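You operate a simulated robot arm through the tools that you are given. There is no shell and no other tool. Be economical: measure what you need, move in short steps, check, and stop when the job is done.

The job below is to be done with a simulated two-armed robot. You get a single attempt, and the scene is never put back.

TASK
Load the steel tray into the washer and run it on Pans.
Fine: it goes in the grey crate; at Done raise the hood and turn the dial off.

Only the result counts: the job must be done as asked and must still hold three seconds after the hand-in. Knocking over, shifting, dropping, spilling or breaking anything else fails it.

THE ROBOT
Two 7-joint arms with two-finger parallel grippers on one trunk, on a base that drives. Base frame: it is fixed to the floor where the robot stands at the start and does not move with it; the origin is under the middle of the robot, x ahead of it, y to its left, z up; the surface under the hand at the start is at about z = 880. Readings come in mm, rad, newtons and seconds.
The left shoulder is at the start at [50, 209, 1296], the right one opposite. With the tool pointing down near the work surface each hand reaches from about 100 to 900 mm from the robot's upright axis, wherever it stands, measured 20 degrees to its own side. Places, roughly: crate [900, -100, 900]; green washer button [600, -100, 700]; steel tray (30x22x3 cm) [700, -600, 900]; washer [900, -200, 800]; washer dial [600, -200, 800]; washer hood [800, -100, 1100]. Payload 4.4 kg a hand.
The TCP of each hand is the grasp point between the finger pads, 23 mm short of the fingertips. In the tool frame z runs along the fingers and y along their closing line. Largest opening 94 mm; finger width 38, thickness 10; the body of the gripper, 54 by 96 mm, starts 39 mm behind the TCP.
Orientation is that of the tool frame in the base frame, as a unit quaternion [x, y, z, w]. With the fingers straight down and closing along the base's y, the tool's x points along the base's -x, its y along +y and its z along -z.

THE INTERFACE
- The arms move only by the tool jog_arm. It takes "left_series", "right_series" or both (then of equal length, played together; a hand with none holds still); each is a list of rows, each a list of 3 entries, a list of its own where there are three numbers: the shift along the tool's x, y, z in mm, then the turn, a rotation vector about the tool's x, y, z in rad, then the finger opening in mm, from 0 to 94. In form: [[[tx, ty, tz], [rx, ry, rz], grip], ...]. A call has 1 to 10 rows; each row shifts and turns the commanded pose from where the row before left it, along the tool's axes as they then stand. Rows are played at 5 a second. More than 50 mm and 0.15 rad between two rows, or a gripper value outside its range, and nothing of the call is played. A pose out of reach is approached as far as the arm can. The call stops where the force on the tool passes 60 N (or 10 N more than at its start, if that is more) or the arm is blocked; 0.2 s more then pass. The fingers move at their own pace (about 108 mm/s each) and stop on an object; they squeeze with about 26 N. The grip force told is the motor's: it shows also when the fingers shut on nothing. Time passes only in rows, and 0.2 s behind the last, so rows that do not move let the fingers close. It gives the time, the measured TCP pose, the force on the tool (base axes), the opening and the grip force at its end, in the units of the frame above (readings bear some noise), with the torque about the TCP (base axes, N m) and any sound that the robot's microphone picked up.
- Cameras (640 x 400 px; columns grow to the right, rows downward): "scene" is now at [153.9, -26.5, 1486.3]; the picture's right is [-0.28, -0.96, 0.00], its down [-0.37, 0.11, -0.92] and it looks along [0.88, -0.26, -0.39] (base axes); focal length 214 px, centre (320, 200). "left" rides on the left gripper at [86, -16, -75] in its tool frame; the picture's right is [0.18, 0.98, 0.00], its down [-0.58, 0.11, -0.81] and it looks along [-0.79, 0.15, 0.59] (tool axes); focal length 243 px, centre (320, 200). "right" rides on the right gripper at [86, 16, -74] in its tool frame; the picture's right is [-0.18, 0.98, 0.00], its down [-0.58, -0.11, -0.81] and it looks along [-0.79, -0.15, 0.59] (tool axes); focal length 243 px, centre (320, 200). There is no depth. A picture from a camera that has moved, and an enlarged one, comes with that camera's place and axes in the base frame and with its lens.
- snapshot(camera): a new picture of that camera. It takes no simulated time.
- slide_trunk(by): slides the trunk up (or, below 0, down) by that many mm; the arms and the scene camera ride with it, the base frame stays. It gives what a move gives, with no picture.
- drive_base(legs): drives the robot by 1 to 6 legs, each [ahead, left, turn to the left] in mm, mm and rad, along the robot's own axes; the way and the turn of a leg run together, so that a leg with both is an arc; at most 1500 mm and 3.142 rad a leg. The arms and the cameras ride along, it lands a little off, and it stops where it bumps. It gives what a move gives.
- head_to(pan, tilt): turns the head with the scene camera to pan (to the left, within 1.396 rad either way) and tilt (down, from -0.506 to 1.204), counted from straight ahead of the robot. It gives what a move gives.
- close_up(camera, box): a new picture of the part [left, top, right, bottom] of that camera's present view, enlarged. It takes no simulated time.
- job_done(): hands the job in; it is judged then, once.

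Work in short steps. Places have to be worked out from the pictures, the camera data and where the tool is seen: move nearer, look again, correct. Check each grasp and each placing, and mend what went wrong. You have 120 turns and 92 pictures in all, those below and enlarged ones among them. Open the grippers and draw the arms clear of the work before you hand the job in, unless the task says otherwise; then end with one line.

The tools are called as name(argument=value, ...) on one line, values as JSON. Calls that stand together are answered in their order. jog_arm: Moves the arms, as the interface text tells. Its arguments: {"type":"object","properties":{"left_series":{"type":"array"},"right_series":{"type":"array"}},"required":[]} The other tools are called the same way: slide_trunk (by) slides the trunk up or down; drive_base (legs) drives the base; head_to (pan, tilt) turns the head that bears the scene camera; snapshot (camera) takes a picture; close_up (camera, box) takes an enlarged picture of a part of a camera's view; job_done () hands the job in.

At the start:

```text
time: 0.0
left_tcp_pos: [429.2, 49.5, 1522.5]
left_orientation: [0.0, 1.0, 0.0, 0.0]
left_ft_force: [0.1, 0.4, -0.7]
left_torque: [0.01, -0.01, 0.02]
left_width: 93.9
left_gripper_force: 0.1
right_tcp_pos: [491.4, -441.6, 1434.3]
right_orientation: [0.0, 1.0, 0.001, 0.0]
right_ft_force: [0.1, 0.1, 0.7]
right_torque: [0.01, 0.0, 0.02]
right_width: 94.2
right_gripper_force: 0.0
trunk travel left (down, up): [-375.0, 188.0]
robot x, y, heading: [2.0, -1.6, -0.001]
head pan, tilt: [-0.283, 0.4]
```

scene: 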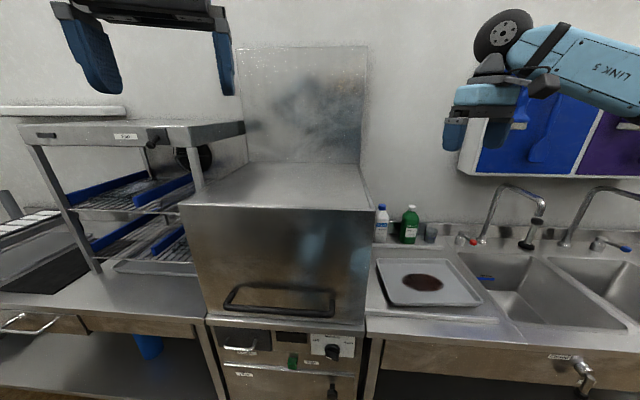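
right: 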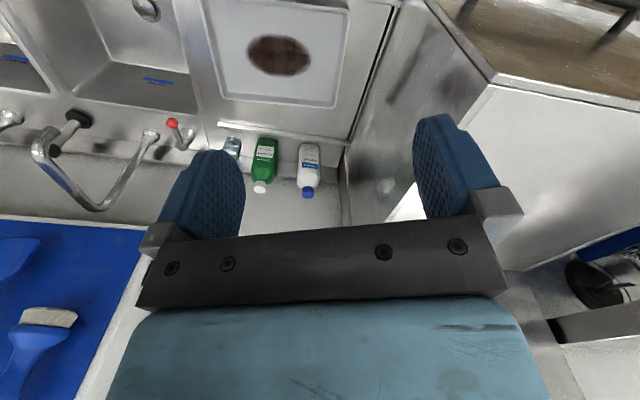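
left: 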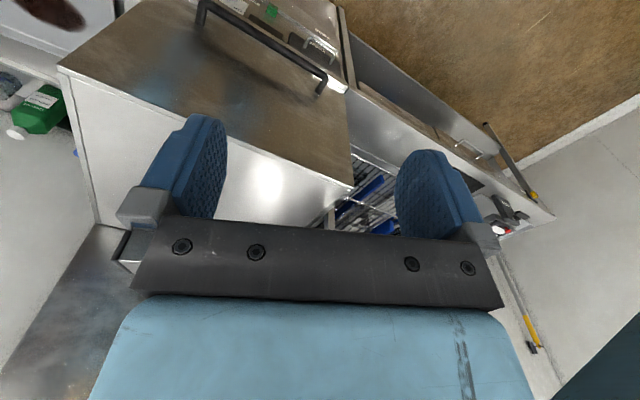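

The scene shows a hood washer with a handle, a control panel under it and the tray on the right counter. I enlarge the panel and the tray.

close_up(camera="scene", box=[200, 270, 380, 400])

close_up(camera="scene", box=[360, 190, 540, 320])

close_up(camera="scene", box=[0, 90, 260, 290])

```text
3.08 times, centred on (290, 335) of scene
camera zoom: at [153.9, -26.5, 1486.3], right [-0.28, -0.96, 0.0], down [-0.37, 0.11, -0.92], along [0.88, -0.26, -0.39], focal length 660 px, centre (412, -215)
```

zoom: 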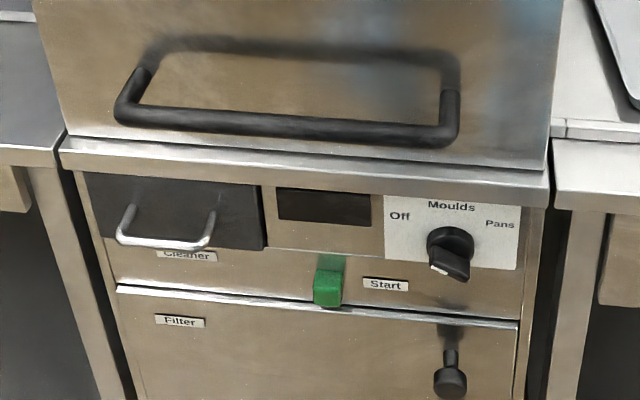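

```text
3.08 times, centred on (450, 255) of scene
camera zoom: at [153.9, -26.5, 1486.3], right [-0.28, -0.96, 0.0], down [-0.37, 0.11, -0.92], along [0.88, -0.26, -0.39], focal length 660 px, centre (-80, 31)
```

zoom: 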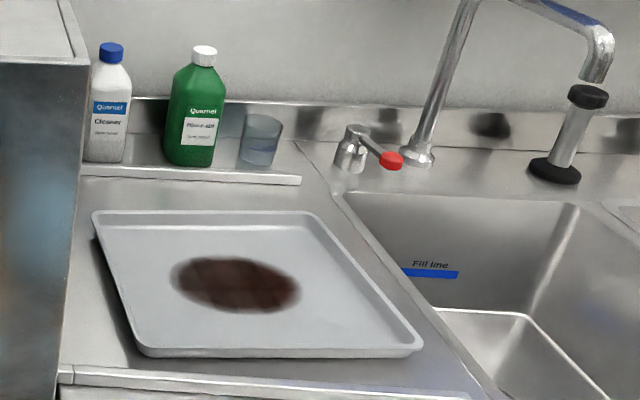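

```text
2.00 times, centred on (130, 190) of scene
camera zoom: at [153.9, -26.5, 1486.3], right [-0.28, -0.96, 0.0], down [-0.37, 0.11, -0.92], along [0.88, -0.26, -0.39], focal length 429 px, centre (700, 220)
```

zoom: 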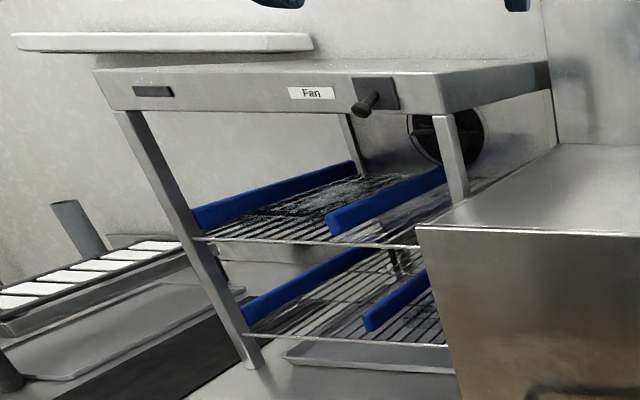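

By triangulating the handle ends, the washer appears to be yawed about -0.28 rad, with the handle at z≈970. I turn the base to square up with it and then look.

drive_base(legs=[[0, 0, -0.283]])

head_to(pan=0.0, tilt=0.6)

snapshot(camera="scene")

snapshot(camera="left")

snapshot(camera="right")

```text
time: 1.3
left_tcp_pos: [426.0, -74.2, 1523.9]
left_orientation: [0.142, 0.99, 0.0, 0.0]
left_ft_force: [0.3, -0.8, 0.8]
left_torque: [-0.01, 0.0, -0.01]
left_width: 94.1
left_gripper_force: 0.1
right_tcp_pos: [348.7, -562.0, 1433.2]
right_orientation: [0.142, 0.99, 0.0, 0.0]
right_ft_force: [-0.1, -0.3, -0.5]
right_torque: [-0.02, 0.01, -0.03]
right_width: 94.1
right_gripper_force: 0.1
trunk travel left (down, up): [-375.0, 188.0]
robot x, y, heading: [-2.5, 0.4, -0.289]
head pan, tilt: [-0.283, 0.4]
```

```text
time: 2.1
left_tcp_pos: [425.6, -75.3, 1523.1]
left_orientation: [0.142, 0.99, 0.0, 0.0]
left_ft_force: [-0.3, 0.7, -0.3]
left_torque: [-0.01, -0.01, -0.03]
left_width: 94.0
left_gripper_force: 0.1
right_tcp_pos: [347.7, -562.8, 1432.7]
right_orientation: [0.142, 0.99, 0.0, 0.0]
right_ft_force: [0.1, 1.2, 0.7]
right_torque: [0.03, -0.02, 0.0]
right_width: 93.8
right_gripper_force: 0.1
trunk travel left (down, up): [-375.0, 188.0]
robot x, y, heading: [-0.1, 0.5, -0.288]
head pan, tilt: [0.0, 0.6]
```

```text
85 pictures are left
camera scene: at [146.9, -44.9, 1468.0], right [-0.28, -0.96, 0.0], down [-0.54, 0.16, -0.83], along [0.79, -0.23, -0.56], focal length 214 px, centre (320, 200)
```

scene: 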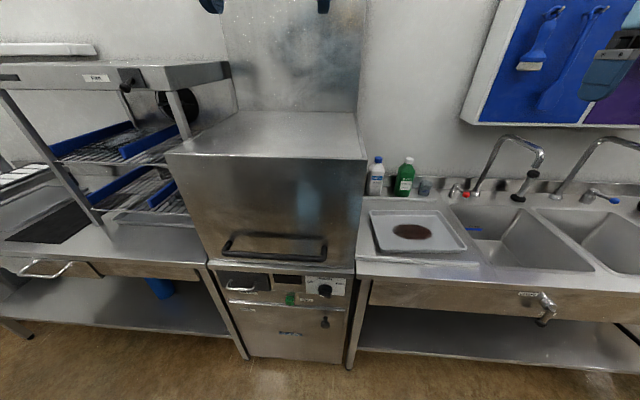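

```text
84 pictures are left
camera left: at [338.8, -65.1, 1597.9], right [0.1, 0.99, 0.0], down [0.59, -0.06, 0.81], along [0.8, -0.08, -0.59], focal length 243 px, centre (320, 200)
```

left: 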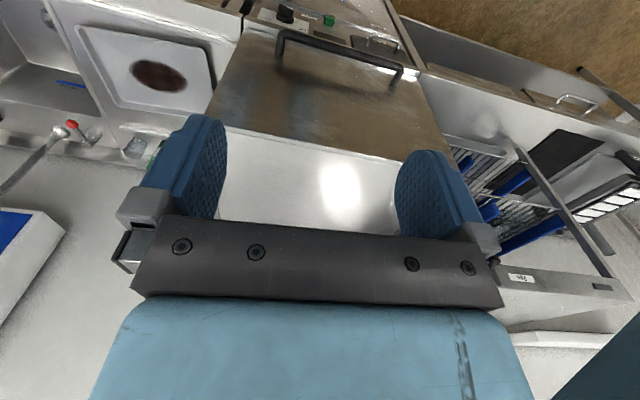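

```text
83 pictures are left
camera right: at [268.6, -522.3, 1508.1], right [0.45, 0.89, 0.0], down [0.53, -0.27, 0.81], along [0.72, -0.37, -0.59], focal length 243 px, centre (320, 200)
```

right: 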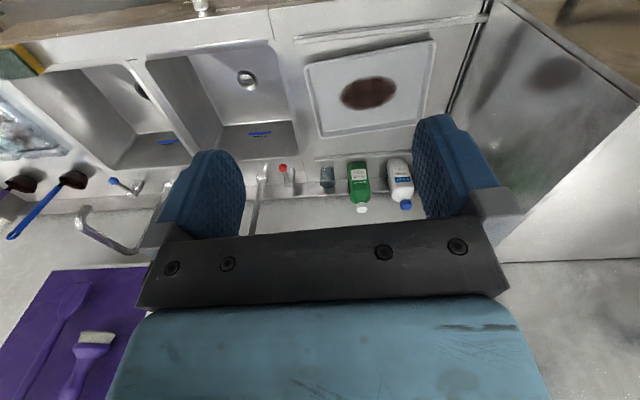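

Now I'm square with the washer. I enlarge the handle in both views to fix its position accurately.

close_up(camera="scene", box=[200, 220, 360, 320])

close_up(camera="left", box=[240, 0, 440, 125])

```text
4.00 times, centred on (280, 270) of scene
camera zoom: at [146.9, -44.9, 1468.0], right [-0.28, -0.96, 0.0], down [-0.54, 0.16, -0.83], along [0.79, -0.23, -0.56], focal length 858 px, centre (480, -80)
```

zoom: 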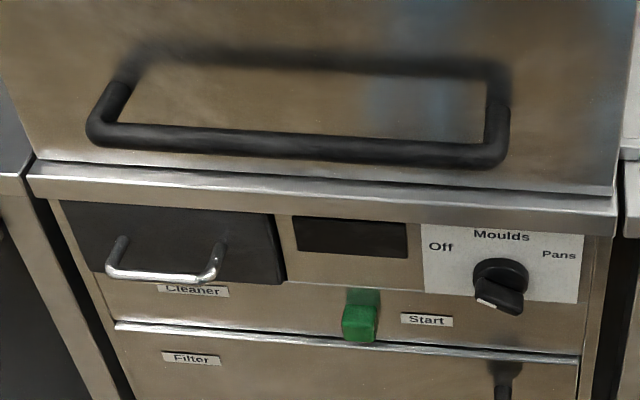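

```text
3.20 times, centred on (340, 62) of left
camera zoom: at [338.8, -65.1, 1597.9], right [0.1, 0.99, 0.0], down [0.59, -0.06, 0.81], along [0.8, -0.08, -0.59], focal length 776 px, centre (256, 640)
```

zoom: 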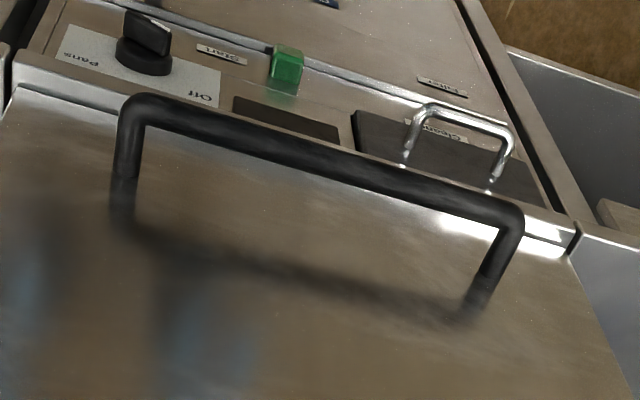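

I judge the handle bar to run from (F 562, L −6) to (F 586, L 278) at z≈990, in robot-aligned axes. I back up 200 mm for wrist room, then swing the left hand to point forward with vertical closing.

drive_base(legs=[[-200, 0, -0.03]])

jog_arm(left_series=[[[-20, 30, 0], [0, 0, 0], 94], [[-20, 30, 20], [0, 0, 0], 94], [[0, 30, 30], [0, 0, 0], 94], [[0, 30, 40], [0, 0, 0], 94], [[0, 10, 40], [-0.0864, -0.0864, 0.0864], 94], [[0, 0, 0], [-0.0864, -0.0864, 0.0864], 94], [[0, 0, 0], [-0.0864, -0.0864, 0.0864], 94], [[0, 0, 0], [-0.0864, -0.0864, 0.0864], 94], [[0, 0, 0], [-0.0864, -0.0864, 0.0864], 94], [[0, 0, 0], [-0.0864, -0.0864, 0.0864], 94]])

jog_arm(left_series=[[[0, 0, 0], [-0.0864, -0.0864, 0.0864], 94], [[0, 0, 0], [-0.0864, -0.0864, 0.0864], 94], [[0, 0, 0], [-0.0864, -0.0864, 0.0864], 94], [[0, 0, 0], [-0.0864, -0.0864, 0.0864], 94], [[0, 0, 0], [-0.0864, -0.0864, 0.0864], 94], [[0, 0, 0], [-0.0864, -0.0864, 0.0864], 94], [[0, 0, 0], [-0.0864, -0.0864, 0.0864], 94], [[0, 0, 0], [-0.0864, -0.0864, 0.0864], 94], [[0, 0, 0], [0, 0, 0], 94]])

```text
time: 3.7
left_tcp_pos: [243.0, -29.3, 1522.5]
left_orientation: [0.156, 0.988, 0.0, 0.0]
left_ft_force: [-0.4, 0.4, 0.3]
left_torque: [0.01, 0.01, -0.04]
left_width: 94.3
left_gripper_force: 0.0
right_tcp_pos: [152.3, -515.7, 1433.4]
right_orientation: [0.156, 0.988, 0.0, -0.001]
right_ft_force: [0.3, 0.2, 0.1]
right_torque: [0.0, -0.03, 0.02]
right_width: 94.0
right_gripper_force: 0.1
trunk travel left (down, up): [-375.0, 188.0]
robot x, y, heading: [-184.7, 59.9, -0.312]
head pan, tilt: [0.0, 0.6]
```

```text
time: 5.9
left_tcp_pos: [318.7, 83.1, 1391.2]
left_orientation: [0.388, 0.85, 0.209, 0.287]
left_ft_force: [-0.3, -0.4, 0.3]
left_torque: [-0.02, -0.01, 0.0]
left_width: 94.0
left_gripper_force: 0.0
right_tcp_pos: [150.5, -514.6, 1433.6]
right_orientation: [0.156, 0.988, -0.001, -0.001]
right_ft_force: [1.1, -0.4, -0.8]
right_torque: [0.01, 0.02, 0.01]
right_width: 94.1
right_gripper_force: 0.1
trunk travel left (down, up): [-375.0, 188.0]
robot x, y, heading: [-183.4, 59.0, -0.309]
head pan, tilt: [0.0, 0.6]
```

```text
time: 7.9
left_tcp_pos: [318.9, 82.5, 1393.0]
left_orientation: [0.572, 0.414, 0.418, 0.572]
left_ft_force: [0.3, 0.2, 0.4]
left_torque: [0.02, 0.01, 0.05]
left_width: 94.2
left_gripper_force: 0.2
right_tcp_pos: [149.8, -515.4, 1433.3]
right_orientation: [0.156, 0.988, 0.0, 0.0]
right_ft_force: [0.5, -0.8, 0.4]
right_torque: [-0.01, 0.0, 0.02]
right_width: 94.1
right_gripper_force: 0.1
trunk travel left (down, up): [-375.0, 188.0]
robot x, y, heading: [-184.5, 57.3, -0.315]
head pan, tilt: [0.0, 0.6]
```

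The left hand now points forward with vertical closing at F≈278, L≈177, z≈1392. I lower it to handle height and advance partway, then check by picture.

jog_arm(left_series=[[[-5, -49, 0], [0, 0, 0], 94], [[-5, -49, 0], [0, 0, 0], 94], [[-5, -49, 0], [0, 0, 0], 94], [[-5, -49, 0], [0, 0, 0], 94], [[-5, -49, 0], [0, 0, 0], 94], [[0, -49, 0], [0, 0, 0], 94], [[0, -49, 0], [0, 0, 0], 94], [[0, -49, 0], [0, 0, 0], 94], [[0, -10, 45], [0, 0, 0], 94], [[0, 0, 45], [0, 0, 0], 94]])

jog_arm(left_series=[[[0, 0, 40], [0, 0, 0], 94], [[0, 0, 40], [0, 0, 0], 94], [[0, 0, 30], [0, 0, 0], 94]])

snapshot(camera="left")

snapshot(camera="scene")

```text
time: 10.1
left_tcp_pos: [348.1, -70.8, 1061.7]
left_orientation: [0.571, 0.418, 0.417, 0.57]
left_ft_force: [0.4, 0.9, 0.7]
left_torque: [0.02, -0.02, 0.0]
left_width: 94.1
left_gripper_force: 0.0
left hand out of reach, approached as far as the arm can: row 1, 2, 4, 5, 6, 7, 8, 9, 10
right_tcp_pos: [150.8, -515.1, 1433.5]
right_orientation: [0.156, 0.988, 0.0, -0.001]
right_ft_force: [0.6, 1.1, 0.4]
right_torque: [-0.02, 0.01, 0.0]
right_width: 94.1
right_gripper_force: 0.1
trunk travel left (down, up): [-375.0, 188.0]
robot x, y, heading: [-181.1, 56.0, -0.312]
head pan, tilt: [0.0, 0.6]
```

```text
time: 10.9
left_tcp_pos: [435.7, -124.1, 1078.0]
left_orientation: [0.572, 0.419, 0.417, 0.569]
left_ft_force: [0.0, 0.2, 0.2]
left_torque: [-0.01, 0.01, -0.05]
left_width: 93.9
left_gripper_force: 0.1
left hand out of reach, approached as far as the arm can: row 1, 2, 3
right_tcp_pos: [150.8, -514.7, 1434.0]
right_orientation: [0.156, 0.988, 0.0, 0.0]
right_ft_force: [0.2, -0.5, 0.1]
right_torque: [-0.02, -0.02, -0.02]
right_width: 94.0
right_gripper_force: 0.0
trunk travel left (down, up): [-375.0, 188.0]
robot x, y, heading: [-184.7, 54.1, -0.315]
head pan, tilt: [0.0, 0.6]
```

```text
80 pictures are left
camera left: at [391.3, -19.1, 1062.6], right [0.06, 0.17, 0.98], down [-0.94, -0.31, 0.11], along [0.33, -0.93, 0.15], focal length 243 px, centre (320, 200)
```

left: 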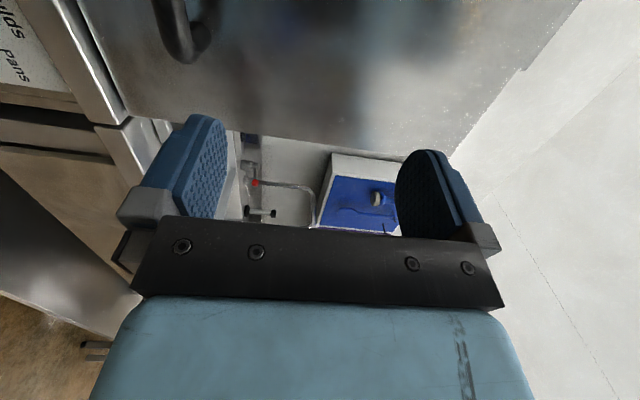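

```text
79 pictures are left
camera scene: at [-36.9, 7.9, 1467.9], right [-0.31, -0.95, 0.0], down [-0.54, 0.17, -0.82], along [0.79, -0.25, -0.57], focal length 214 px, centre (320, 200)
```

scene: 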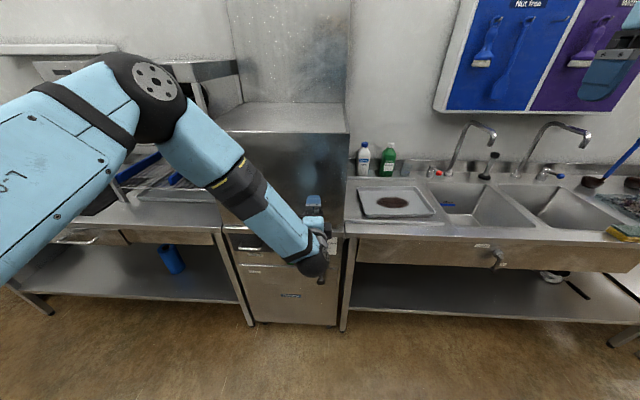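

The low forward pose runs out of reach with the shoulder this high. I retract and raise the hand, then lower the trunk instead, which also lets the trunk do the lifting later.

jog_arm(left_series=[[[0, 0, -40], [0, 0, 0], 94], [[0, 20, -40], [0, 0, 0], 94], [[0, 49, -30], [0, 0, 0], 94], [[0, 49, 0], [0, 0, 0], 94], [[0, 49, 0], [0, 0, 0], 94], [[0, 49, 0], [0, 0, 0], 94], [[0, 49, 0], [0, 0, 0], 94], [[0, 49, 0], [0, 0, 0], 94], [[0, 20, 0], [0, 0, 0], 94]])

```text
refused: row 3 steps farther than a row can; nothing moved
```

jog_arm(left_series=[[[0, 0, -40], [0, 0, 0], 94], [[0, 20, -40], [0, 0, 0], 94], [[0, 40, -28], [0, 0, 0], 94], [[0, 49, 0], [0, 0, 0], 94], [[0, 49, 0], [0, 0, 0], 94], [[0, 49, 0], [0, 0, 0], 94], [[0, 49, 0], [0, 0, 0], 94], [[0, 49, 0], [0, 0, 0], 94], [[0, 20, 0], [0, 0, 0], 94]])

```text
time: 12.9
left_tcp_pos: [333.0, -91.2, 1401.1]
left_orientation: [0.572, 0.416, 0.417, 0.571]
left_ft_force: [-0.1, 0.3, 0.3]
left_torque: [0.03, 0.03, 0.0]
left_width: 94.2
left_gripper_force: 0.1
right_tcp_pos: [151.4, -514.9, 1435.0]
right_orientation: [0.156, 0.988, -0.001, 0.001]
right_ft_force: [0.1, 0.1, 0.3]
right_torque: [0.05, 0.0, 0.03]
right_width: 94.2
right_gripper_force: 0.1
trunk travel left (down, up): [-375.0, 188.0]
robot x, y, heading: [-183.4, 56.3, -0.309]
head pan, tilt: [0.0, 0.6]
```

jog_arm(left_series=[[[45, -10, 0], [0, 0, 0], 94], [[45, -10, 0], [0, 0, 0], 94], [[44, -10, 0], [0, 0, 0], 94]])

slide_trunk(by=-370)

snapshot(camera="left")

snapshot(camera="scene")

```text
time: 13.7
left_tcp_pos: [378.2, 39.9, 1368.8]
left_orientation: [0.571, 0.417, 0.417, 0.571]
left_ft_force: [0.8, -0.4, 0.3]
left_torque: [0.0, -0.02, -0.04]
left_width: 93.8
left_gripper_force: 0.1
right_tcp_pos: [151.2, -513.4, 1435.5]
right_orientation: [0.156, 0.988, -0.001, -0.001]
right_ft_force: [-0.7, 0.7, 0.5]
right_torque: [-0.05, -0.01, 0.01]
right_width: 94.1
right_gripper_force: 0.1
trunk travel left (down, up): [-375.0, 188.0]
robot x, y, heading: [-182.7, 56.5, -0.308]
head pan, tilt: [0.0, 0.6]
```

```text
time: 17.3
left_tcp_pos: [378.1, 38.0, 1000.6]
left_orientation: [0.572, 0.416, 0.416, 0.571]
left_ft_force: [0.2, 0.3, -0.5]
left_torque: [0.02, 0.02, 0.02]
left_width: 93.9
left_gripper_force: 0.1
right_tcp_pos: [149.7, -515.4, 1063.6]
right_orientation: [0.156, 0.988, 0.001, -0.001]
right_ft_force: [-0.6, -0.9, -0.2]
right_torque: [-0.01, 0.01, 0.0]
right_width: 94.2
right_gripper_force: 0.1
trunk travel left (down, up): [-5.0, 558.0]
robot x, y, heading: [-182.4, 57.1, -0.314]
head pan, tilt: [0.0, 0.6]
```

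```text
78 pictures are left
camera left: at [332.9, 143.4, 984.2], right [0.06, 0.18, 0.98], down [-0.95, -0.31, 0.11], along [0.32, -0.94, 0.15], focal length 243 px, centre (320, 200)
```

left: 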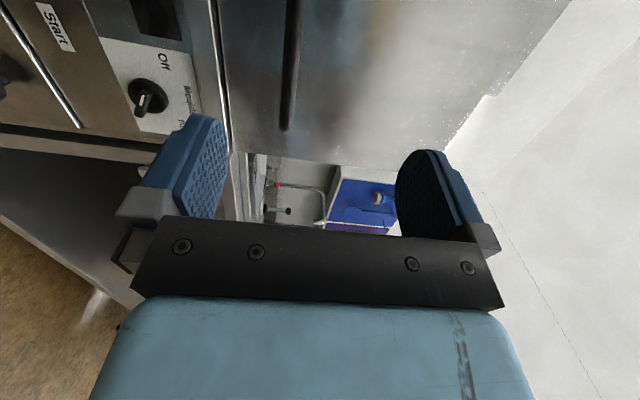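

```text
77 pictures are left
camera scene: at [-37.2, 8.1, 1098.0], right [-0.31, -0.95, 0.0], down [-0.54, 0.17, -0.83], along [0.79, -0.25, -0.56], focal length 214 px, centre (320, 200)
```

scene: 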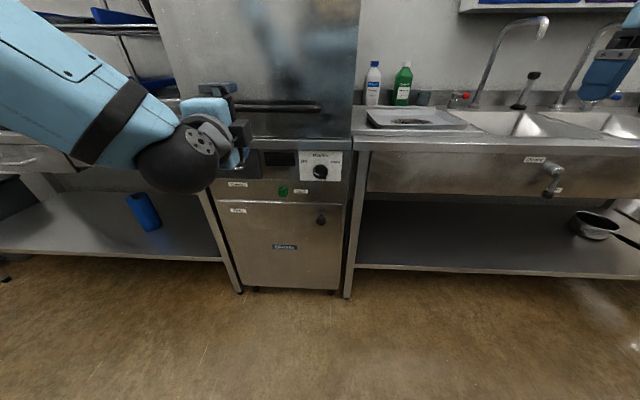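

The bar is seen at z≈980, about 220 mm ahead of the TCP. I lower 20 mm and advance 190, then check.

jog_arm(left_series=[[[0, -20, 20], [0, 0, 0], 94], [[0, 0, 45], [0, 0, 0], 94], [[0, 0, 45], [0, 0, 0], 94], [[0, 0, 40], [0, 0, 0], 94], [[0, 0, 40], [0, 0, 0], 94]])

snapshot(camera="left")

snapshot(camera="scene")

```text
time: 18.5
left_tcp_pos: [558.8, -20.9, 978.7]
left_orientation: [0.572, 0.417, 0.416, 0.571]
left_ft_force: [-0.1, 0.0, 0.7]
left_torque: [0.03, 0.01, -0.02]
left_width: 94.1
left_gripper_force: 0.1
right_tcp_pos: [150.6, -515.8, 1063.8]
right_orientation: [0.155, 0.988, 0.001, -0.001]
right_ft_force: [-0.3, 0.0, -1.0]
right_torque: [-0.01, 0.03, -0.01]
right_width: 94.0
right_gripper_force: 0.0
trunk travel left (down, up): [-5.0, 558.0]
robot x, y, heading: [-182.5, 55.3, -0.308]
head pan, tilt: [0.0, 0.6]
```

```text
76 pictures are left
camera left: at [515.6, 84.9, 962.5], right [0.06, 0.17, 0.98], down [-0.95, -0.31, 0.11], along [0.32, -0.94, 0.15], focal length 243 px, centre (320, 200)
```

left: 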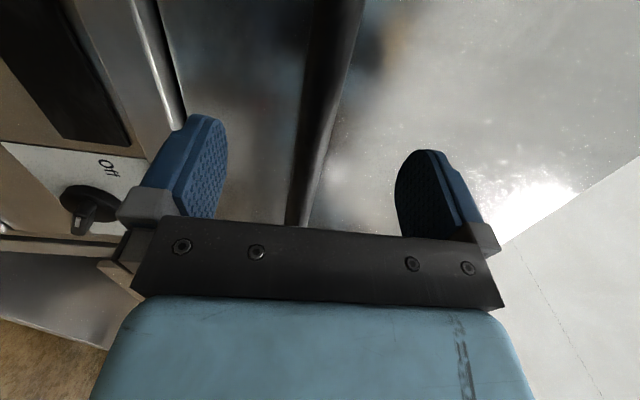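

```text
75 pictures are left
camera scene: at [-36.6, 7.9, 1097.8], right [-0.31, -0.95, 0.0], down [-0.54, 0.17, -0.82], along [0.79, -0.25, -0.57], focal length 214 px, centre (320, 200)
```

scene: 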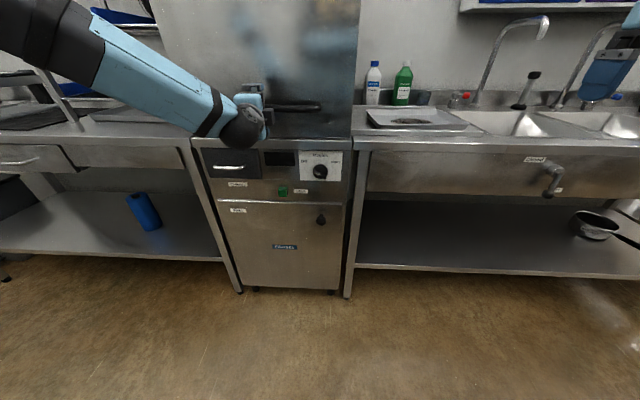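

The bar lies between the fingers. I advance 32 mm more and close.

jog_arm(left_series=[[[0, 0, 16], [0, 0, 0], 94], [[0, 0, 16], [0, 0, 0], 94], [[0, 0, 0], [0, 0, 0], 0], [[0, 0, 0], [0, 0, 0], 0], [[0, 0, 0], [0, 0, 0], 0]])

snapshot(camera="left")

```text
time: 19.7
left_tcp_pos: [589.3, -29.8, 977.8]
left_orientation: [0.573, 0.416, 0.416, 0.571]
left_ft_force: [-3.5, 1.9, -7.2]
left_torque: [0.12, 0.42, -0.26]
left_width: 19.5
left_gripper_force: 44.8
right_tcp_pos: [151.2, -514.8, 1063.7]
right_orientation: [0.155, 0.988, 0.0, 0.0]
right_ft_force: [-0.6, -0.2, 0.3]
right_torque: [-0.01, -0.02, -0.03]
right_width: 93.8
right_gripper_force: 0.1
trunk travel left (down, up): [-5.0, 558.0]
robot x, y, heading: [-184.8, 54.2, -0.312]
head pan, tilt: [0.0, 0.6]
```

```text
74 pictures are left
camera left: at [545.4, 75.3, 962.6], right [0.06, 0.17, 0.98], down [-0.95, -0.31, 0.11], along [0.32, -0.94, 0.15], focal length 243 px, centre (320, 200)
```

left: 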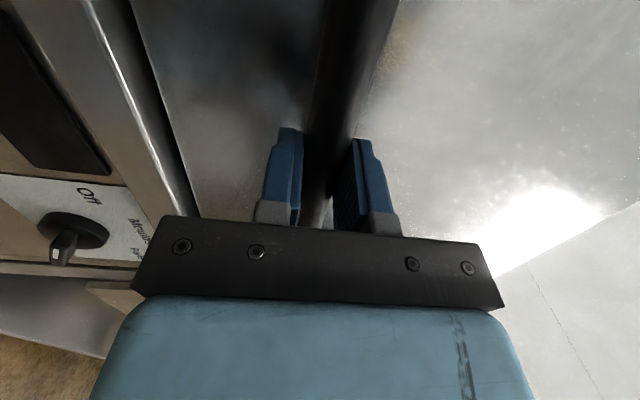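

The grip holds the 19.5 mm bar. I lift with the trunk in two steps.

slide_trunk(by=80)

snapshot(camera="scene")

```text
time: 20.8
left_tcp_pos: [588.6, -30.0, 1061.2]
left_orientation: [0.572, 0.415, 0.417, 0.572]
left_ft_force: [-1.4, 0.5, 0.7]
left_torque: [0.14, 0.14, -1.02]
left_width: 19.6
left_gripper_force: 45.0
right_tcp_pos: [150.8, -514.7, 1144.9]
right_orientation: [0.155, 0.988, 0.0, 0.0]
right_ft_force: [0.8, 1.0, 0.5]
right_torque: [0.03, 0.01, -0.01]
right_width: 93.9
right_gripper_force: 0.0
trunk travel left (down, up): [-85.0, 478.0]
robot x, y, heading: [-181.3, 55.3, -0.317]
head pan, tilt: [0.0, 0.6]
```

```text
73 pictures are left
camera scene: at [-37.2, 8.1, 1178.2], right [-0.31, -0.95, 0.0], down [-0.54, 0.17, -0.83], along [0.79, -0.25, -0.56], focal length 214 px, centre (320, 200)
```

scene: 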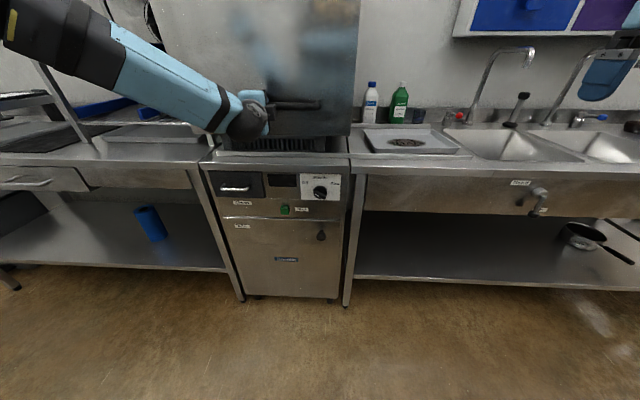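

The hood rises cleanly, straight up, with almost no force. I lift further.

slide_trunk(by=200)

slide_trunk(by=140)

snapshot(camera="scene")

```text
time: 23.0
left_tcp_pos: [589.1, -30.2, 1261.4]
left_orientation: [0.571, 0.416, 0.417, 0.572]
left_ft_force: [-1.7, 0.4, -1.6]
left_torque: [0.06, 0.16, -0.83]
left_width: 19.8
left_gripper_force: 45.4
right_tcp_pos: [151.0, -515.8, 1344.3]
right_orientation: [0.156, 0.988, 0.0, 0.0]
right_ft_force: [1.2, 0.0, -0.3]
right_torque: [0.0, 0.01, 0.02]
right_width: 94.1
right_gripper_force: 0.1
trunk travel left (down, up): [-285.0, 278.0]
robot x, y, heading: [-180.9, 57.2, -0.314]
head pan, tilt: [0.0, 0.6]
```

```text
time: 24.1
left_tcp_pos: [590.1, -30.9, 1336.8]
left_orientation: [0.583, 0.421, 0.408, 0.563]
left_ft_force: [11.3, 0.1, -8.2]
left_torque: [-0.29, 0.22, -1.38]
left_width: 19.8
left_gripper_force: 44.9
right_tcp_pos: [153.1, -516.0, 1435.6]
right_orientation: [0.157, 0.988, 0.0, -0.002]
right_ft_force: [0.6, 0.4, 0.4]
right_torque: [0.0, 0.04, 0.0]
right_width: 93.8
right_gripper_force: 0.0
trunk travel left (down, up): [-377.0, 187.0]
robot x, y, heading: [-181.3, 55.5, -0.307]
head pan, tilt: [0.0, 0.6]
stopped: the force on the tool passed its limit at 74 N (the readings are from after the stop); the commanded pose is now the measured one
```

```text
72 pictures are left
camera scene: at [-34.0, 7.1, 1470.3], right [-0.31, -0.95, 0.0], down [-0.54, 0.17, -0.82], along [0.78, -0.25, -0.57], focal length 214 px, centre (320, 200)
```

scene: 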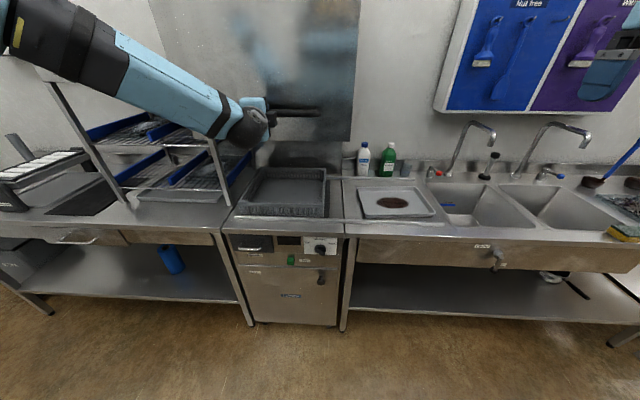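

The hood hit its upper stop (raised about 360 mm). I open the fingers, back off, and check that the hood stays up.

jog_arm(left_series=[[[0, 0, 0], [0, 0, 0], 60], [[0, 0, 0], [0, 0, 0], 94], [[0, 0, -30], [0, 0, 0], 94], [[0, 0, -45], [0, 0, 0], 94], [[0, 0, -45], [0, 0, 0], 94]])

close_up(camera="scene", box=[180, 130, 480, 330])

snapshot(camera="right")

```text
time: 25.3
left_tcp_pos: [471.9, 8.4, 1343.0]
left_orientation: [0.58, 0.419, 0.411, 0.564]
left_ft_force: [-0.1, 0.3, -0.1]
left_torque: [-0.03, -0.01, -0.01]
left_width: 93.9
left_gripper_force: 0.0
right_tcp_pos: [149.2, -514.2, 1436.6]
right_orientation: [0.155, 0.988, 0.0, 0.0]
right_ft_force: [-0.6, 0.2, 0.7]
right_torque: [-0.04, -0.01, 0.02]
right_width: 93.9
right_gripper_force: 0.0
trunk travel left (down, up): [-377.0, 187.0]
robot x, y, heading: [-182.2, 56.4, -0.314]
head pan, tilt: [0.0, 0.6]
```

```text
2.00 times, centred on (330, 230) of scene
camera zoom: at [-38.6, 8.7, 1470.0], right [-0.31, -0.95, 0.0], down [-0.54, 0.17, -0.83], along [0.79, -0.25, -0.56], focal length 429 px, centre (300, 140)
```

zoom: 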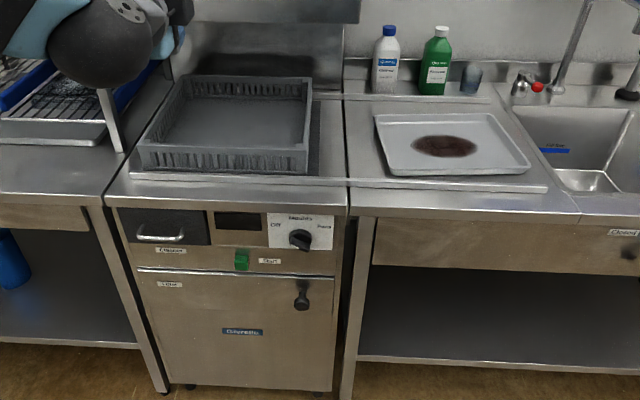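

```text
70 pictures are left
camera right: at [70.9, -471.6, 1510.6], right [0.48, 0.88, 0.0], down [0.52, -0.28, 0.81], along [0.71, -0.39, -0.59], focal length 243 px, centre (320, 200)
```

right: 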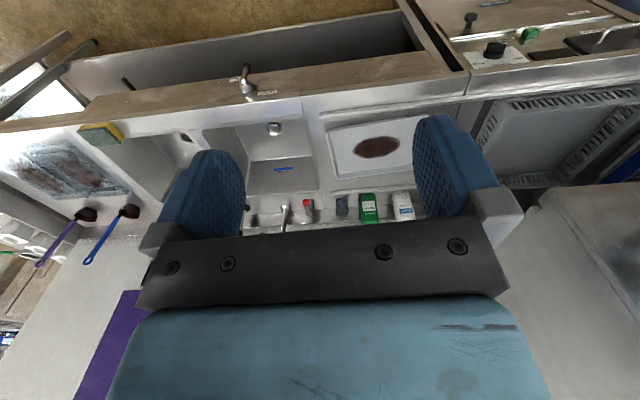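

The hood holds by itself and a grey crate sits inside. I rotate the left hand back to pointing down so its camera can measure the crate and both hands can take the tray by opposite edges.

jog_arm(left_series=[[[0, 0, 0], [0.0864, 0.0864, -0.0864], 94], [[0, 0, 0], [0.0864, 0.0864, -0.0864], 94], [[0, 0, 0], [0.0864, 0.0864, -0.0864], 94], [[0, 0, 0], [0.0864, 0.0864, -0.0864], 94], [[0, 0, 0], [0.0864, 0.0864, -0.0864], 94], [[0, 0, 0], [0.0864, 0.0864, -0.0864], 94], [[0, 0, 0], [0.0864, 0.0864, -0.0864], 94]])

jog_arm(left_series=[[[0, 0, 0], [0.0864, 0.0864, -0.0864], 94], [[0, 0, 0], [0.0864, 0.0864, -0.0864], 94], [[0, 0, 0], [0.0864, 0.0864, -0.0864], 94], [[0, 0, 0], [0.0864, 0.0864, -0.0864], 94], [[0, 0, 0], [0.0864, 0.0864, -0.0864], 94], [[0, 0, 0], [0.0864, 0.0864, -0.0864], 94], [[0, 0, 0], [0.0864, 0.0864, -0.0864], 94]])

snapshot(camera="left")

```text
time: 26.9
left_tcp_pos: [473.3, 7.7, 1340.7]
left_orientation: [0.426, 0.813, 0.238, 0.318]
left_ft_force: [1.1, -0.6, -0.2]
left_torque: [-0.04, 0.0, 0.0]
left_width: 93.9
left_gripper_force: 0.0
right_tcp_pos: [150.6, -515.0, 1435.5]
right_orientation: [0.156, 0.988, -0.001, -0.001]
right_ft_force: [-0.9, -0.1, 0.5]
right_torque: [0.01, -0.01, 0.01]
right_width: 93.9
right_gripper_force: 0.0
trunk travel left (down, up): [-377.0, 187.0]
robot x, y, heading: [-182.9, 57.3, -0.314]
head pan, tilt: [0.0, 0.6]
```

```text
time: 28.5
left_tcp_pos: [474.9, 8.8, 1339.5]
left_orientation: [0.156, 0.988, 0.003, -0.014]
left_ft_force: [-0.2, 0.0, -0.1]
left_torque: [0.0, -0.01, -0.02]
left_width: 93.9
left_gripper_force: 0.1
right_tcp_pos: [151.1, -514.6, 1435.7]
right_orientation: [0.155, 0.988, 0.0, -0.002]
right_ft_force: [-0.1, -0.5, -0.9]
right_torque: [-0.02, 0.02, 0.03]
right_width: 93.9
right_gripper_force: 0.1
trunk travel left (down, up): [-377.0, 187.0]
robot x, y, heading: [-182.2, 57.9, -0.314]
head pan, tilt: [0.0, 0.6]
```

```text
69 pictures are left
camera left: at [389.4, 19.2, 1417.3], right [0.13, 0.99, 0.01], down [0.61, -0.08, 0.79], along [0.78, -0.1, -0.61], focal length 243 px, centre (320, 200)
```

left: 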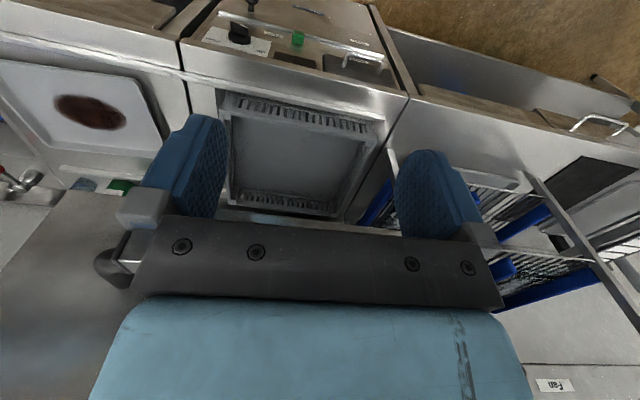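

Crate interior looks only slightly larger than the tray along its width but roomier front to back, so I'll hold the tray by its long (front and back) edges. I lower the trunk, move the robot right to the tray, and turn both hands 90° so the fingers close front-to-back.

slide_trunk(by=-230)

drive_base(legs=[[0, -345, 0]])

jog_arm(left_series=[[[0, 0, 0], [0, 0, 0.143], 94], [[0, 0, 0], [0, 0, 0.143], 94], [[0, 0, 0], [0, 0, 0.143], 94], [[0, 0, 0], [0, 0, 0.143], 94], [[0, 0, 0], [0, 0, 0.143], 94], [[0, 0, 0], [0, 0, 0.143], 94], [[0, 0, 0], [0, 0, 0.143], 94], [[0, 0, 0], [0, 0, 0.143], 94], [[0, 0, 0], [0, 0, 0.143], 94], [[0, 0, 0], [0, 0, 0.143], 94]], right_series=[[[-20, 0, 0], [0, 0, -0.143], 94], [[-20, 0, 0], [0, 0, -0.143], 94], [[0, 0, 0], [0, 0, -0.143], 94], [[0, 0, 0], [0, 0, -0.143], 94], [[0, 0, 0], [0, 0, -0.143], 94], [[0, 0, 0], [0, 0, -0.143], 94], [[0, 0, 0], [0, 0, -0.143], 94], [[0, 0, 0], [0, 0, -0.143], 94], [[0, 0, 0], [0, 0, -0.143], 94], [[0, 0, 0], [0, 0, -0.143], 94]])

snapshot(camera="scene")

```text
time: 30.9
left_tcp_pos: [473.5, 7.2, 1111.1]
left_orientation: [0.158, 0.987, 0.004, -0.013]
left_ft_force: [0.1, 0.0, 0.1]
left_torque: [0.01, 0.0, -0.03]
left_width: 94.1
left_gripper_force: 0.0
right_tcp_pos: [149.6, -515.2, 1205.1]
right_orientation: [0.155, 0.988, 0.0, 0.0]
right_ft_force: [0.2, 0.5, -0.7]
right_torque: [0.0, -0.02, 0.0]
right_width: 94.2
right_gripper_force: 0.1
trunk travel left (down, up): [-147.0, 417.0]
robot x, y, heading: [-184.5, 58.7, -0.309]
head pan, tilt: [0.0, 0.6]
```

```text
time: 34.5
left_tcp_pos: [366.6, -322.8, 1111.5]
left_orientation: [0.159, 0.987, 0.005, -0.013]
left_ft_force: [-0.1, 0.1, -0.1]
left_torque: [-0.01, 0.02, 0.0]
left_width: 94.1
left_gripper_force: 0.1
right_tcp_pos: [43.7, -844.7, 1205.5]
right_orientation: [0.157, 0.988, 0.001, 0.0]
right_ft_force: [-0.2, -0.1, 0.1]
right_torque: [-0.01, 0.0, 0.03]
right_width: 94.0
right_gripper_force: 0.1
trunk travel left (down, up): [-147.0, 417.0]
robot x, y, heading: [-292.8, -275.7, -0.317]
head pan, tilt: [0.0, 0.6]
```

```text
time: 36.7
left_tcp_pos: [176.6, -340.8, 1098.1]
left_orientation: [0.764, 0.646, -0.007, -0.011]
left_ft_force: [-0.1, 0.6, -0.6]
left_torque: [-0.02, -0.01, 0.01]
left_width: 94.1
left_gripper_force: 0.0
left hand out of reach, approached as far as the arm can: row 7, 8, 9, 10
right_tcp_pos: [-1.7, -591.4, 1148.7]
right_orientation: [-0.528, 0.849, 0.0, 0.001]
right_ft_force: [-0.2, -0.1, -0.6]
right_torque: [0.02, 0.01, 0.04]
right_width: 94.0
right_gripper_force: 0.0
right hand out of reach, approached as far as the arm can: row 4, 5, 6, 7, 8, 9, 10
trunk travel left (down, up): [-147.0, 417.0]
robot x, y, heading: [-288.9, -275.6, -0.317]
head pan, tilt: [0.0, 0.6]
```

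```text
68 pictures are left
camera scene: at [-144.3, -321.6, 1239.9], right [-0.31, -0.95, 0.0], down [-0.54, 0.17, -0.83], along [0.79, -0.25, -0.56], focal length 214 px, centre (320, 200)
```

scene: 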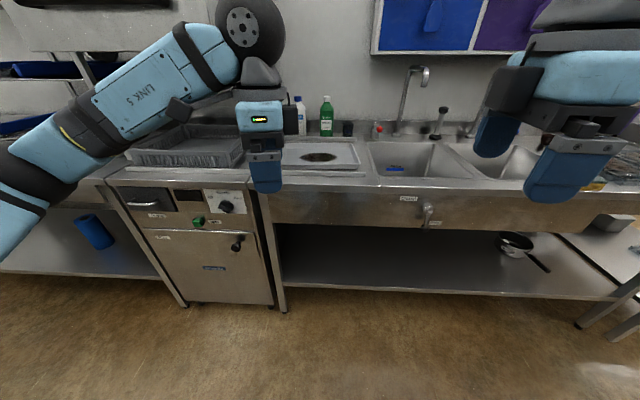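

Both hands are turned nearly 90°. The tray centre is about 975 mm ahead; I drive forward 375 mm so that it sits about 600 mm ahead, with both hands hovering high, then look.

drive_base(legs=[[375, 0, 0.03]])

snapshot(camera="left")

snapshot(camera="right")

snapshot(camera="scene")

```text
time: 39.1
left_tcp_pos: [534.0, -434.2, 1097.4]
left_orientation: [0.753, 0.658, -0.008, -0.012]
left_ft_force: [1.0, -0.4, 0.0]
left_torque: [-0.02, 0.0, -0.01]
left_width: 94.0
left_gripper_force: 0.1
right_tcp_pos: [363.5, -690.7, 1148.5]
right_orientation: [-0.542, 0.841, 0.001, 0.0]
right_ft_force: [0.3, -0.4, 0.6]
right_torque: [-0.02, 0.01, -0.02]
right_width: 94.2
right_gripper_force: 0.1
trunk travel left (down, up): [-147.0, 417.0]
robot x, y, heading: [65.3, -383.7, -0.28]
head pan, tilt: [0.0, 0.6]
```

```text
67 pictures are left
camera left: at [532.1, -347.1, 1174.1], right [1.0, 0.05, -0.03], down [0.05, -0.6, 0.8], along [0.03, -0.8, -0.6], focal length 243 px, centre (320, 200)
```

left: 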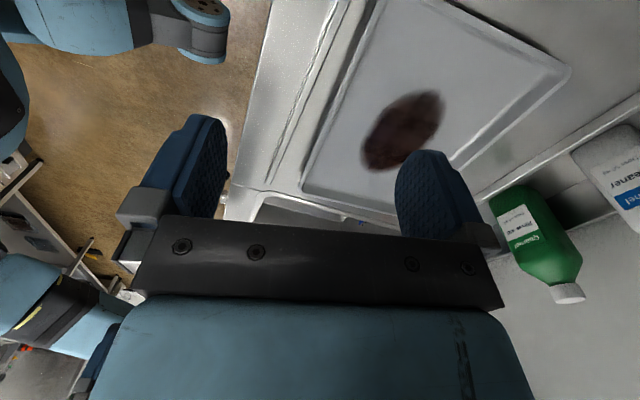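

```text
66 pictures are left
camera right: at [312.7, -762.1, 1222.7], right [-0.82, 0.57, 0.0], down [0.34, 0.48, 0.81], along [0.46, 0.66, -0.59], focal length 243 px, centre (320, 200)
```

right: 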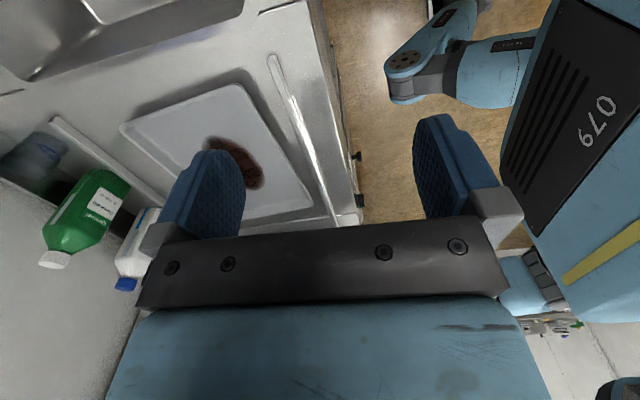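

```text
65 pictures are left
camera scene: at [211.8, -425.5, 1239.8], right [-0.28, -0.96, 0.0], down [-0.54, 0.16, -0.82], along [0.79, -0.23, -0.57], focal length 214 px, centre (320, 200)
```

scene: 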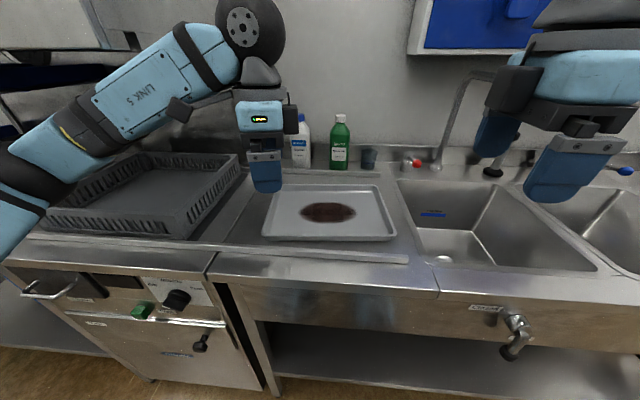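

close_up(camera="scene", box=[240, 160, 440, 285])

close_up(camera="scene", box=[0, 130, 260, 290])

```text
3.20 times, centred on (340, 222) of scene
camera zoom: at [211.8, -425.5, 1239.8], right [-0.28, -0.96, 0.0], down [-0.54, 0.16, -0.82], along [0.79, -0.23, -0.57], focal length 686 px, centre (256, 128)
```

zoom: 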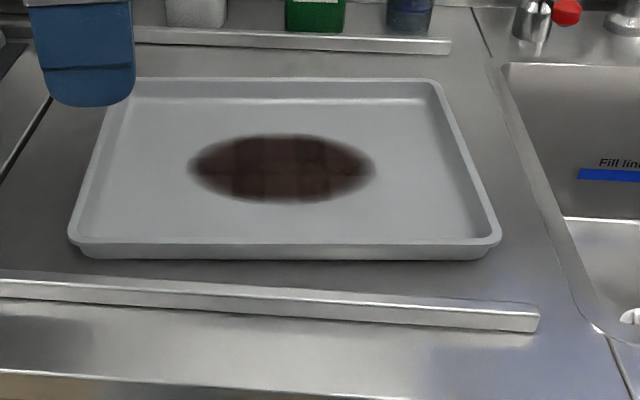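

```text
2.46 times, centred on (130, 210) of scene
camera zoom: at [211.8, -425.5, 1239.8], right [-0.28, -0.96, 0.0], down [-0.54, 0.16, -0.82], along [0.79, -0.23, -0.57], focal length 528 px, centre (788, 175)
```

zoom: 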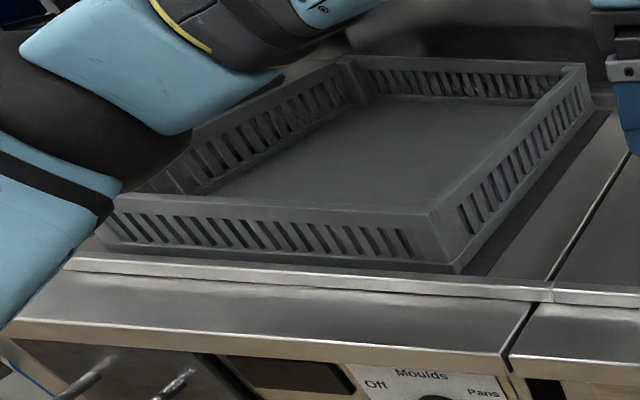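

Tray (rim z≈906) spans F 670–891, L −222…−522 and is parallel to the robot. I align the hands and move them over its back edge (left) and front edge (right), staying high.

jog_arm(left_series=[[[0, 0, 0], [0, 0, 0.145], 94], [[-7, 43, 0], [0, 0, 0], 94], [[-7, 43, 0], [0, 0, 0], 94], [[-7, 43, 0], [0, 0, 0], 94], [[-7, 43, 0], [0, 0, 0], 94], [[-7, 41, 0], [0, 0, 0], 94], [[-7, 41, 0], [0, 0, 0], 94]], right_series=[[[0, 0, 0], [0, 0, -0.147], 94], [[-22, -22, 20], [0, 0, 0], 94], [[-22, -22, 20], [0, 0, 0], 94], [[-22, -22, 20], [0, 0, 0], 94], [[-22, -22, 20], [0, 0, 0], 94], [[-22, -22, 20], [0, 0, 0], 94], [[-21, -22, 0], [0, 0, 0], 94]])

snapshot(camera="scene")

```text
time: 40.4
left_tcp_pos: [489.5, -494.6, 1087.4]
left_orientation: [0.795, 0.607, -0.002, -0.016]
left_ft_force: [3.9, 10.3, -1.1]
left_torque: [-0.55, 0.22, -0.11]
left_width: 94.1
left_gripper_force: 0.0
left hand out of reach, approached as far as the arm can: row 1, 2, 3, 4, 5, 6
right_tcp_pos: [437.6, -579.8, 1061.6]
right_orientation: [-0.597, 0.802, -0.003, -0.001]
right_ft_force: [-4.8, -10.4, 1.0]
right_torque: [0.9, -0.38, -0.09]
right_width: 93.8
right_gripper_force: 0.0
right hand out of reach, approached as far as the arm can: row 1, 3, 4, 5, 6
trunk travel left (down, up): [-147.0, 417.0]
robot x, y, heading: [63.9, -381.7, -0.284]
head pan, tilt: [0.0, 0.6]
stopped in row 6 (left hand): the force on the tool passed its limit at 117 N (the readings are from after the stop); the commanded pose is now the measured one
```

```text
62 pictures are left
camera scene: at [211.6, -425.1, 1239.8], right [-0.28, -0.96, 0.0], down [-0.54, 0.16, -0.82], along [0.79, -0.23, -0.57], focal length 214 px, centre (320, 200)
```

scene: 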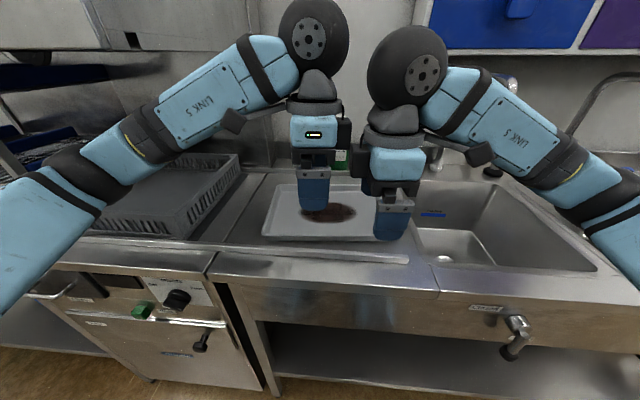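

The two hands touched each other (no harm to the scene); outward-turned wrists are at their limits. I separate them, raise them, and turn back to the natural heading.

jog_arm(left_series=[[[40, 0, -10], [0, 0, 0], 94], [[40, 0, -20], [0, 0, -0.14], 94], [[40, 0, -20], [0, 0, -0.14], 94], [[0, 0, 0], [0, 0, -0.14], 94], [[0, 0, 0], [0, 0, -0.14], 94], [[0, 0, 0], [0, 0, -0.14], 94], [[0, 0, 0], [0, 0, -0.14], 94], [[0, 0, 0], [0, 0, -0.14], 94], [[0, 0, 0], [0, 0, -0.14], 94]], right_series=[[[40, 0, -10], [0, 0, 0], 94], [[40, 0, -20], [0, 0, 0.14], 94], [[40, 0, -20], [0, 0, 0.14], 94], [[0, 0, 0], [0, 0, 0.14], 94], [[0, 0, 0], [0, 0, 0.14], 94], [[0, 0, 0], [0, 0, 0.14], 94], [[0, 0, 0], [0, 0, 0.14], 94], [[0, 0, 0], [0, 0, 0.14], 94], [[0, 0, 0], [0, 0, 0.14], 94]])

```text
time: 42.6
left_tcp_pos: [497.8, -401.3, 1093.7]
left_orientation: [0.374, 0.924, 0.051, -0.055]
left_ft_force: [0.3, -0.1, 0.9]
left_torque: [0.03, 0.02, 0.03]
left_width: 93.8
left_gripper_force: 0.0
left hand out of reach, approached as far as the arm can: row 1
right_tcp_pos: [382.4, -691.4, 1111.4]
right_orientation: [-0.073, 0.997, 0.001, 0.001]
right_ft_force: [1.0, 0.0, 0.2]
right_torque: [0.02, -0.01, -0.02]
right_width: 94.0
right_gripper_force: 0.2
right hand out of reach, approached as far as the arm can: row 1
trunk travel left (down, up): [-147.0, 417.0]
robot x, y, heading: [60.3, -381.3, -0.291]
head pan, tilt: [0.0, 0.6]
stopped in row 9 (left hand): the arm was blocked; the commanded pose is now the measured one
```

The left arm was blocked in the last row; I look to see by what.

snapshot(camera="scene")

snapshot(camera="right")

```text
61 pictures are left
camera scene: at [212.2, -434.3, 1241.7], right [-0.29, -0.96, -0.01], down [-0.54, 0.17, -0.82], along [0.79, -0.23, -0.57], focal length 214 px, centre (320, 200)
```

scene: 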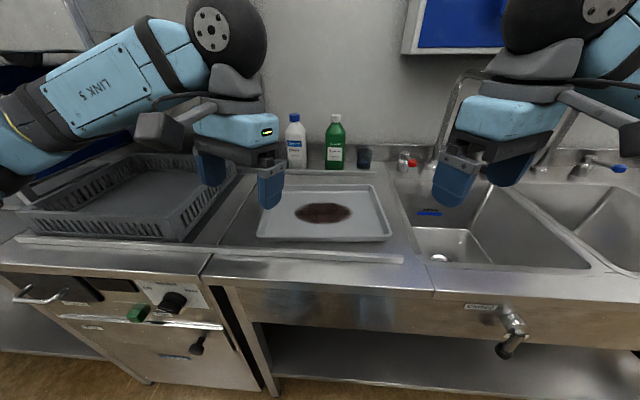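

```text
60 pictures are left
camera right: at [294.6, -687.0, 1186.0], right [0.04, 1.0, 0.0], down [0.59, -0.02, 0.81], along [0.81, -0.03, -0.59], focal length 243 px, centre (320, 200)
```

right: 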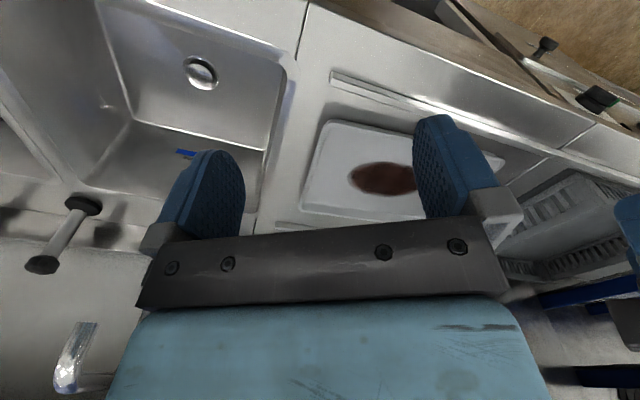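

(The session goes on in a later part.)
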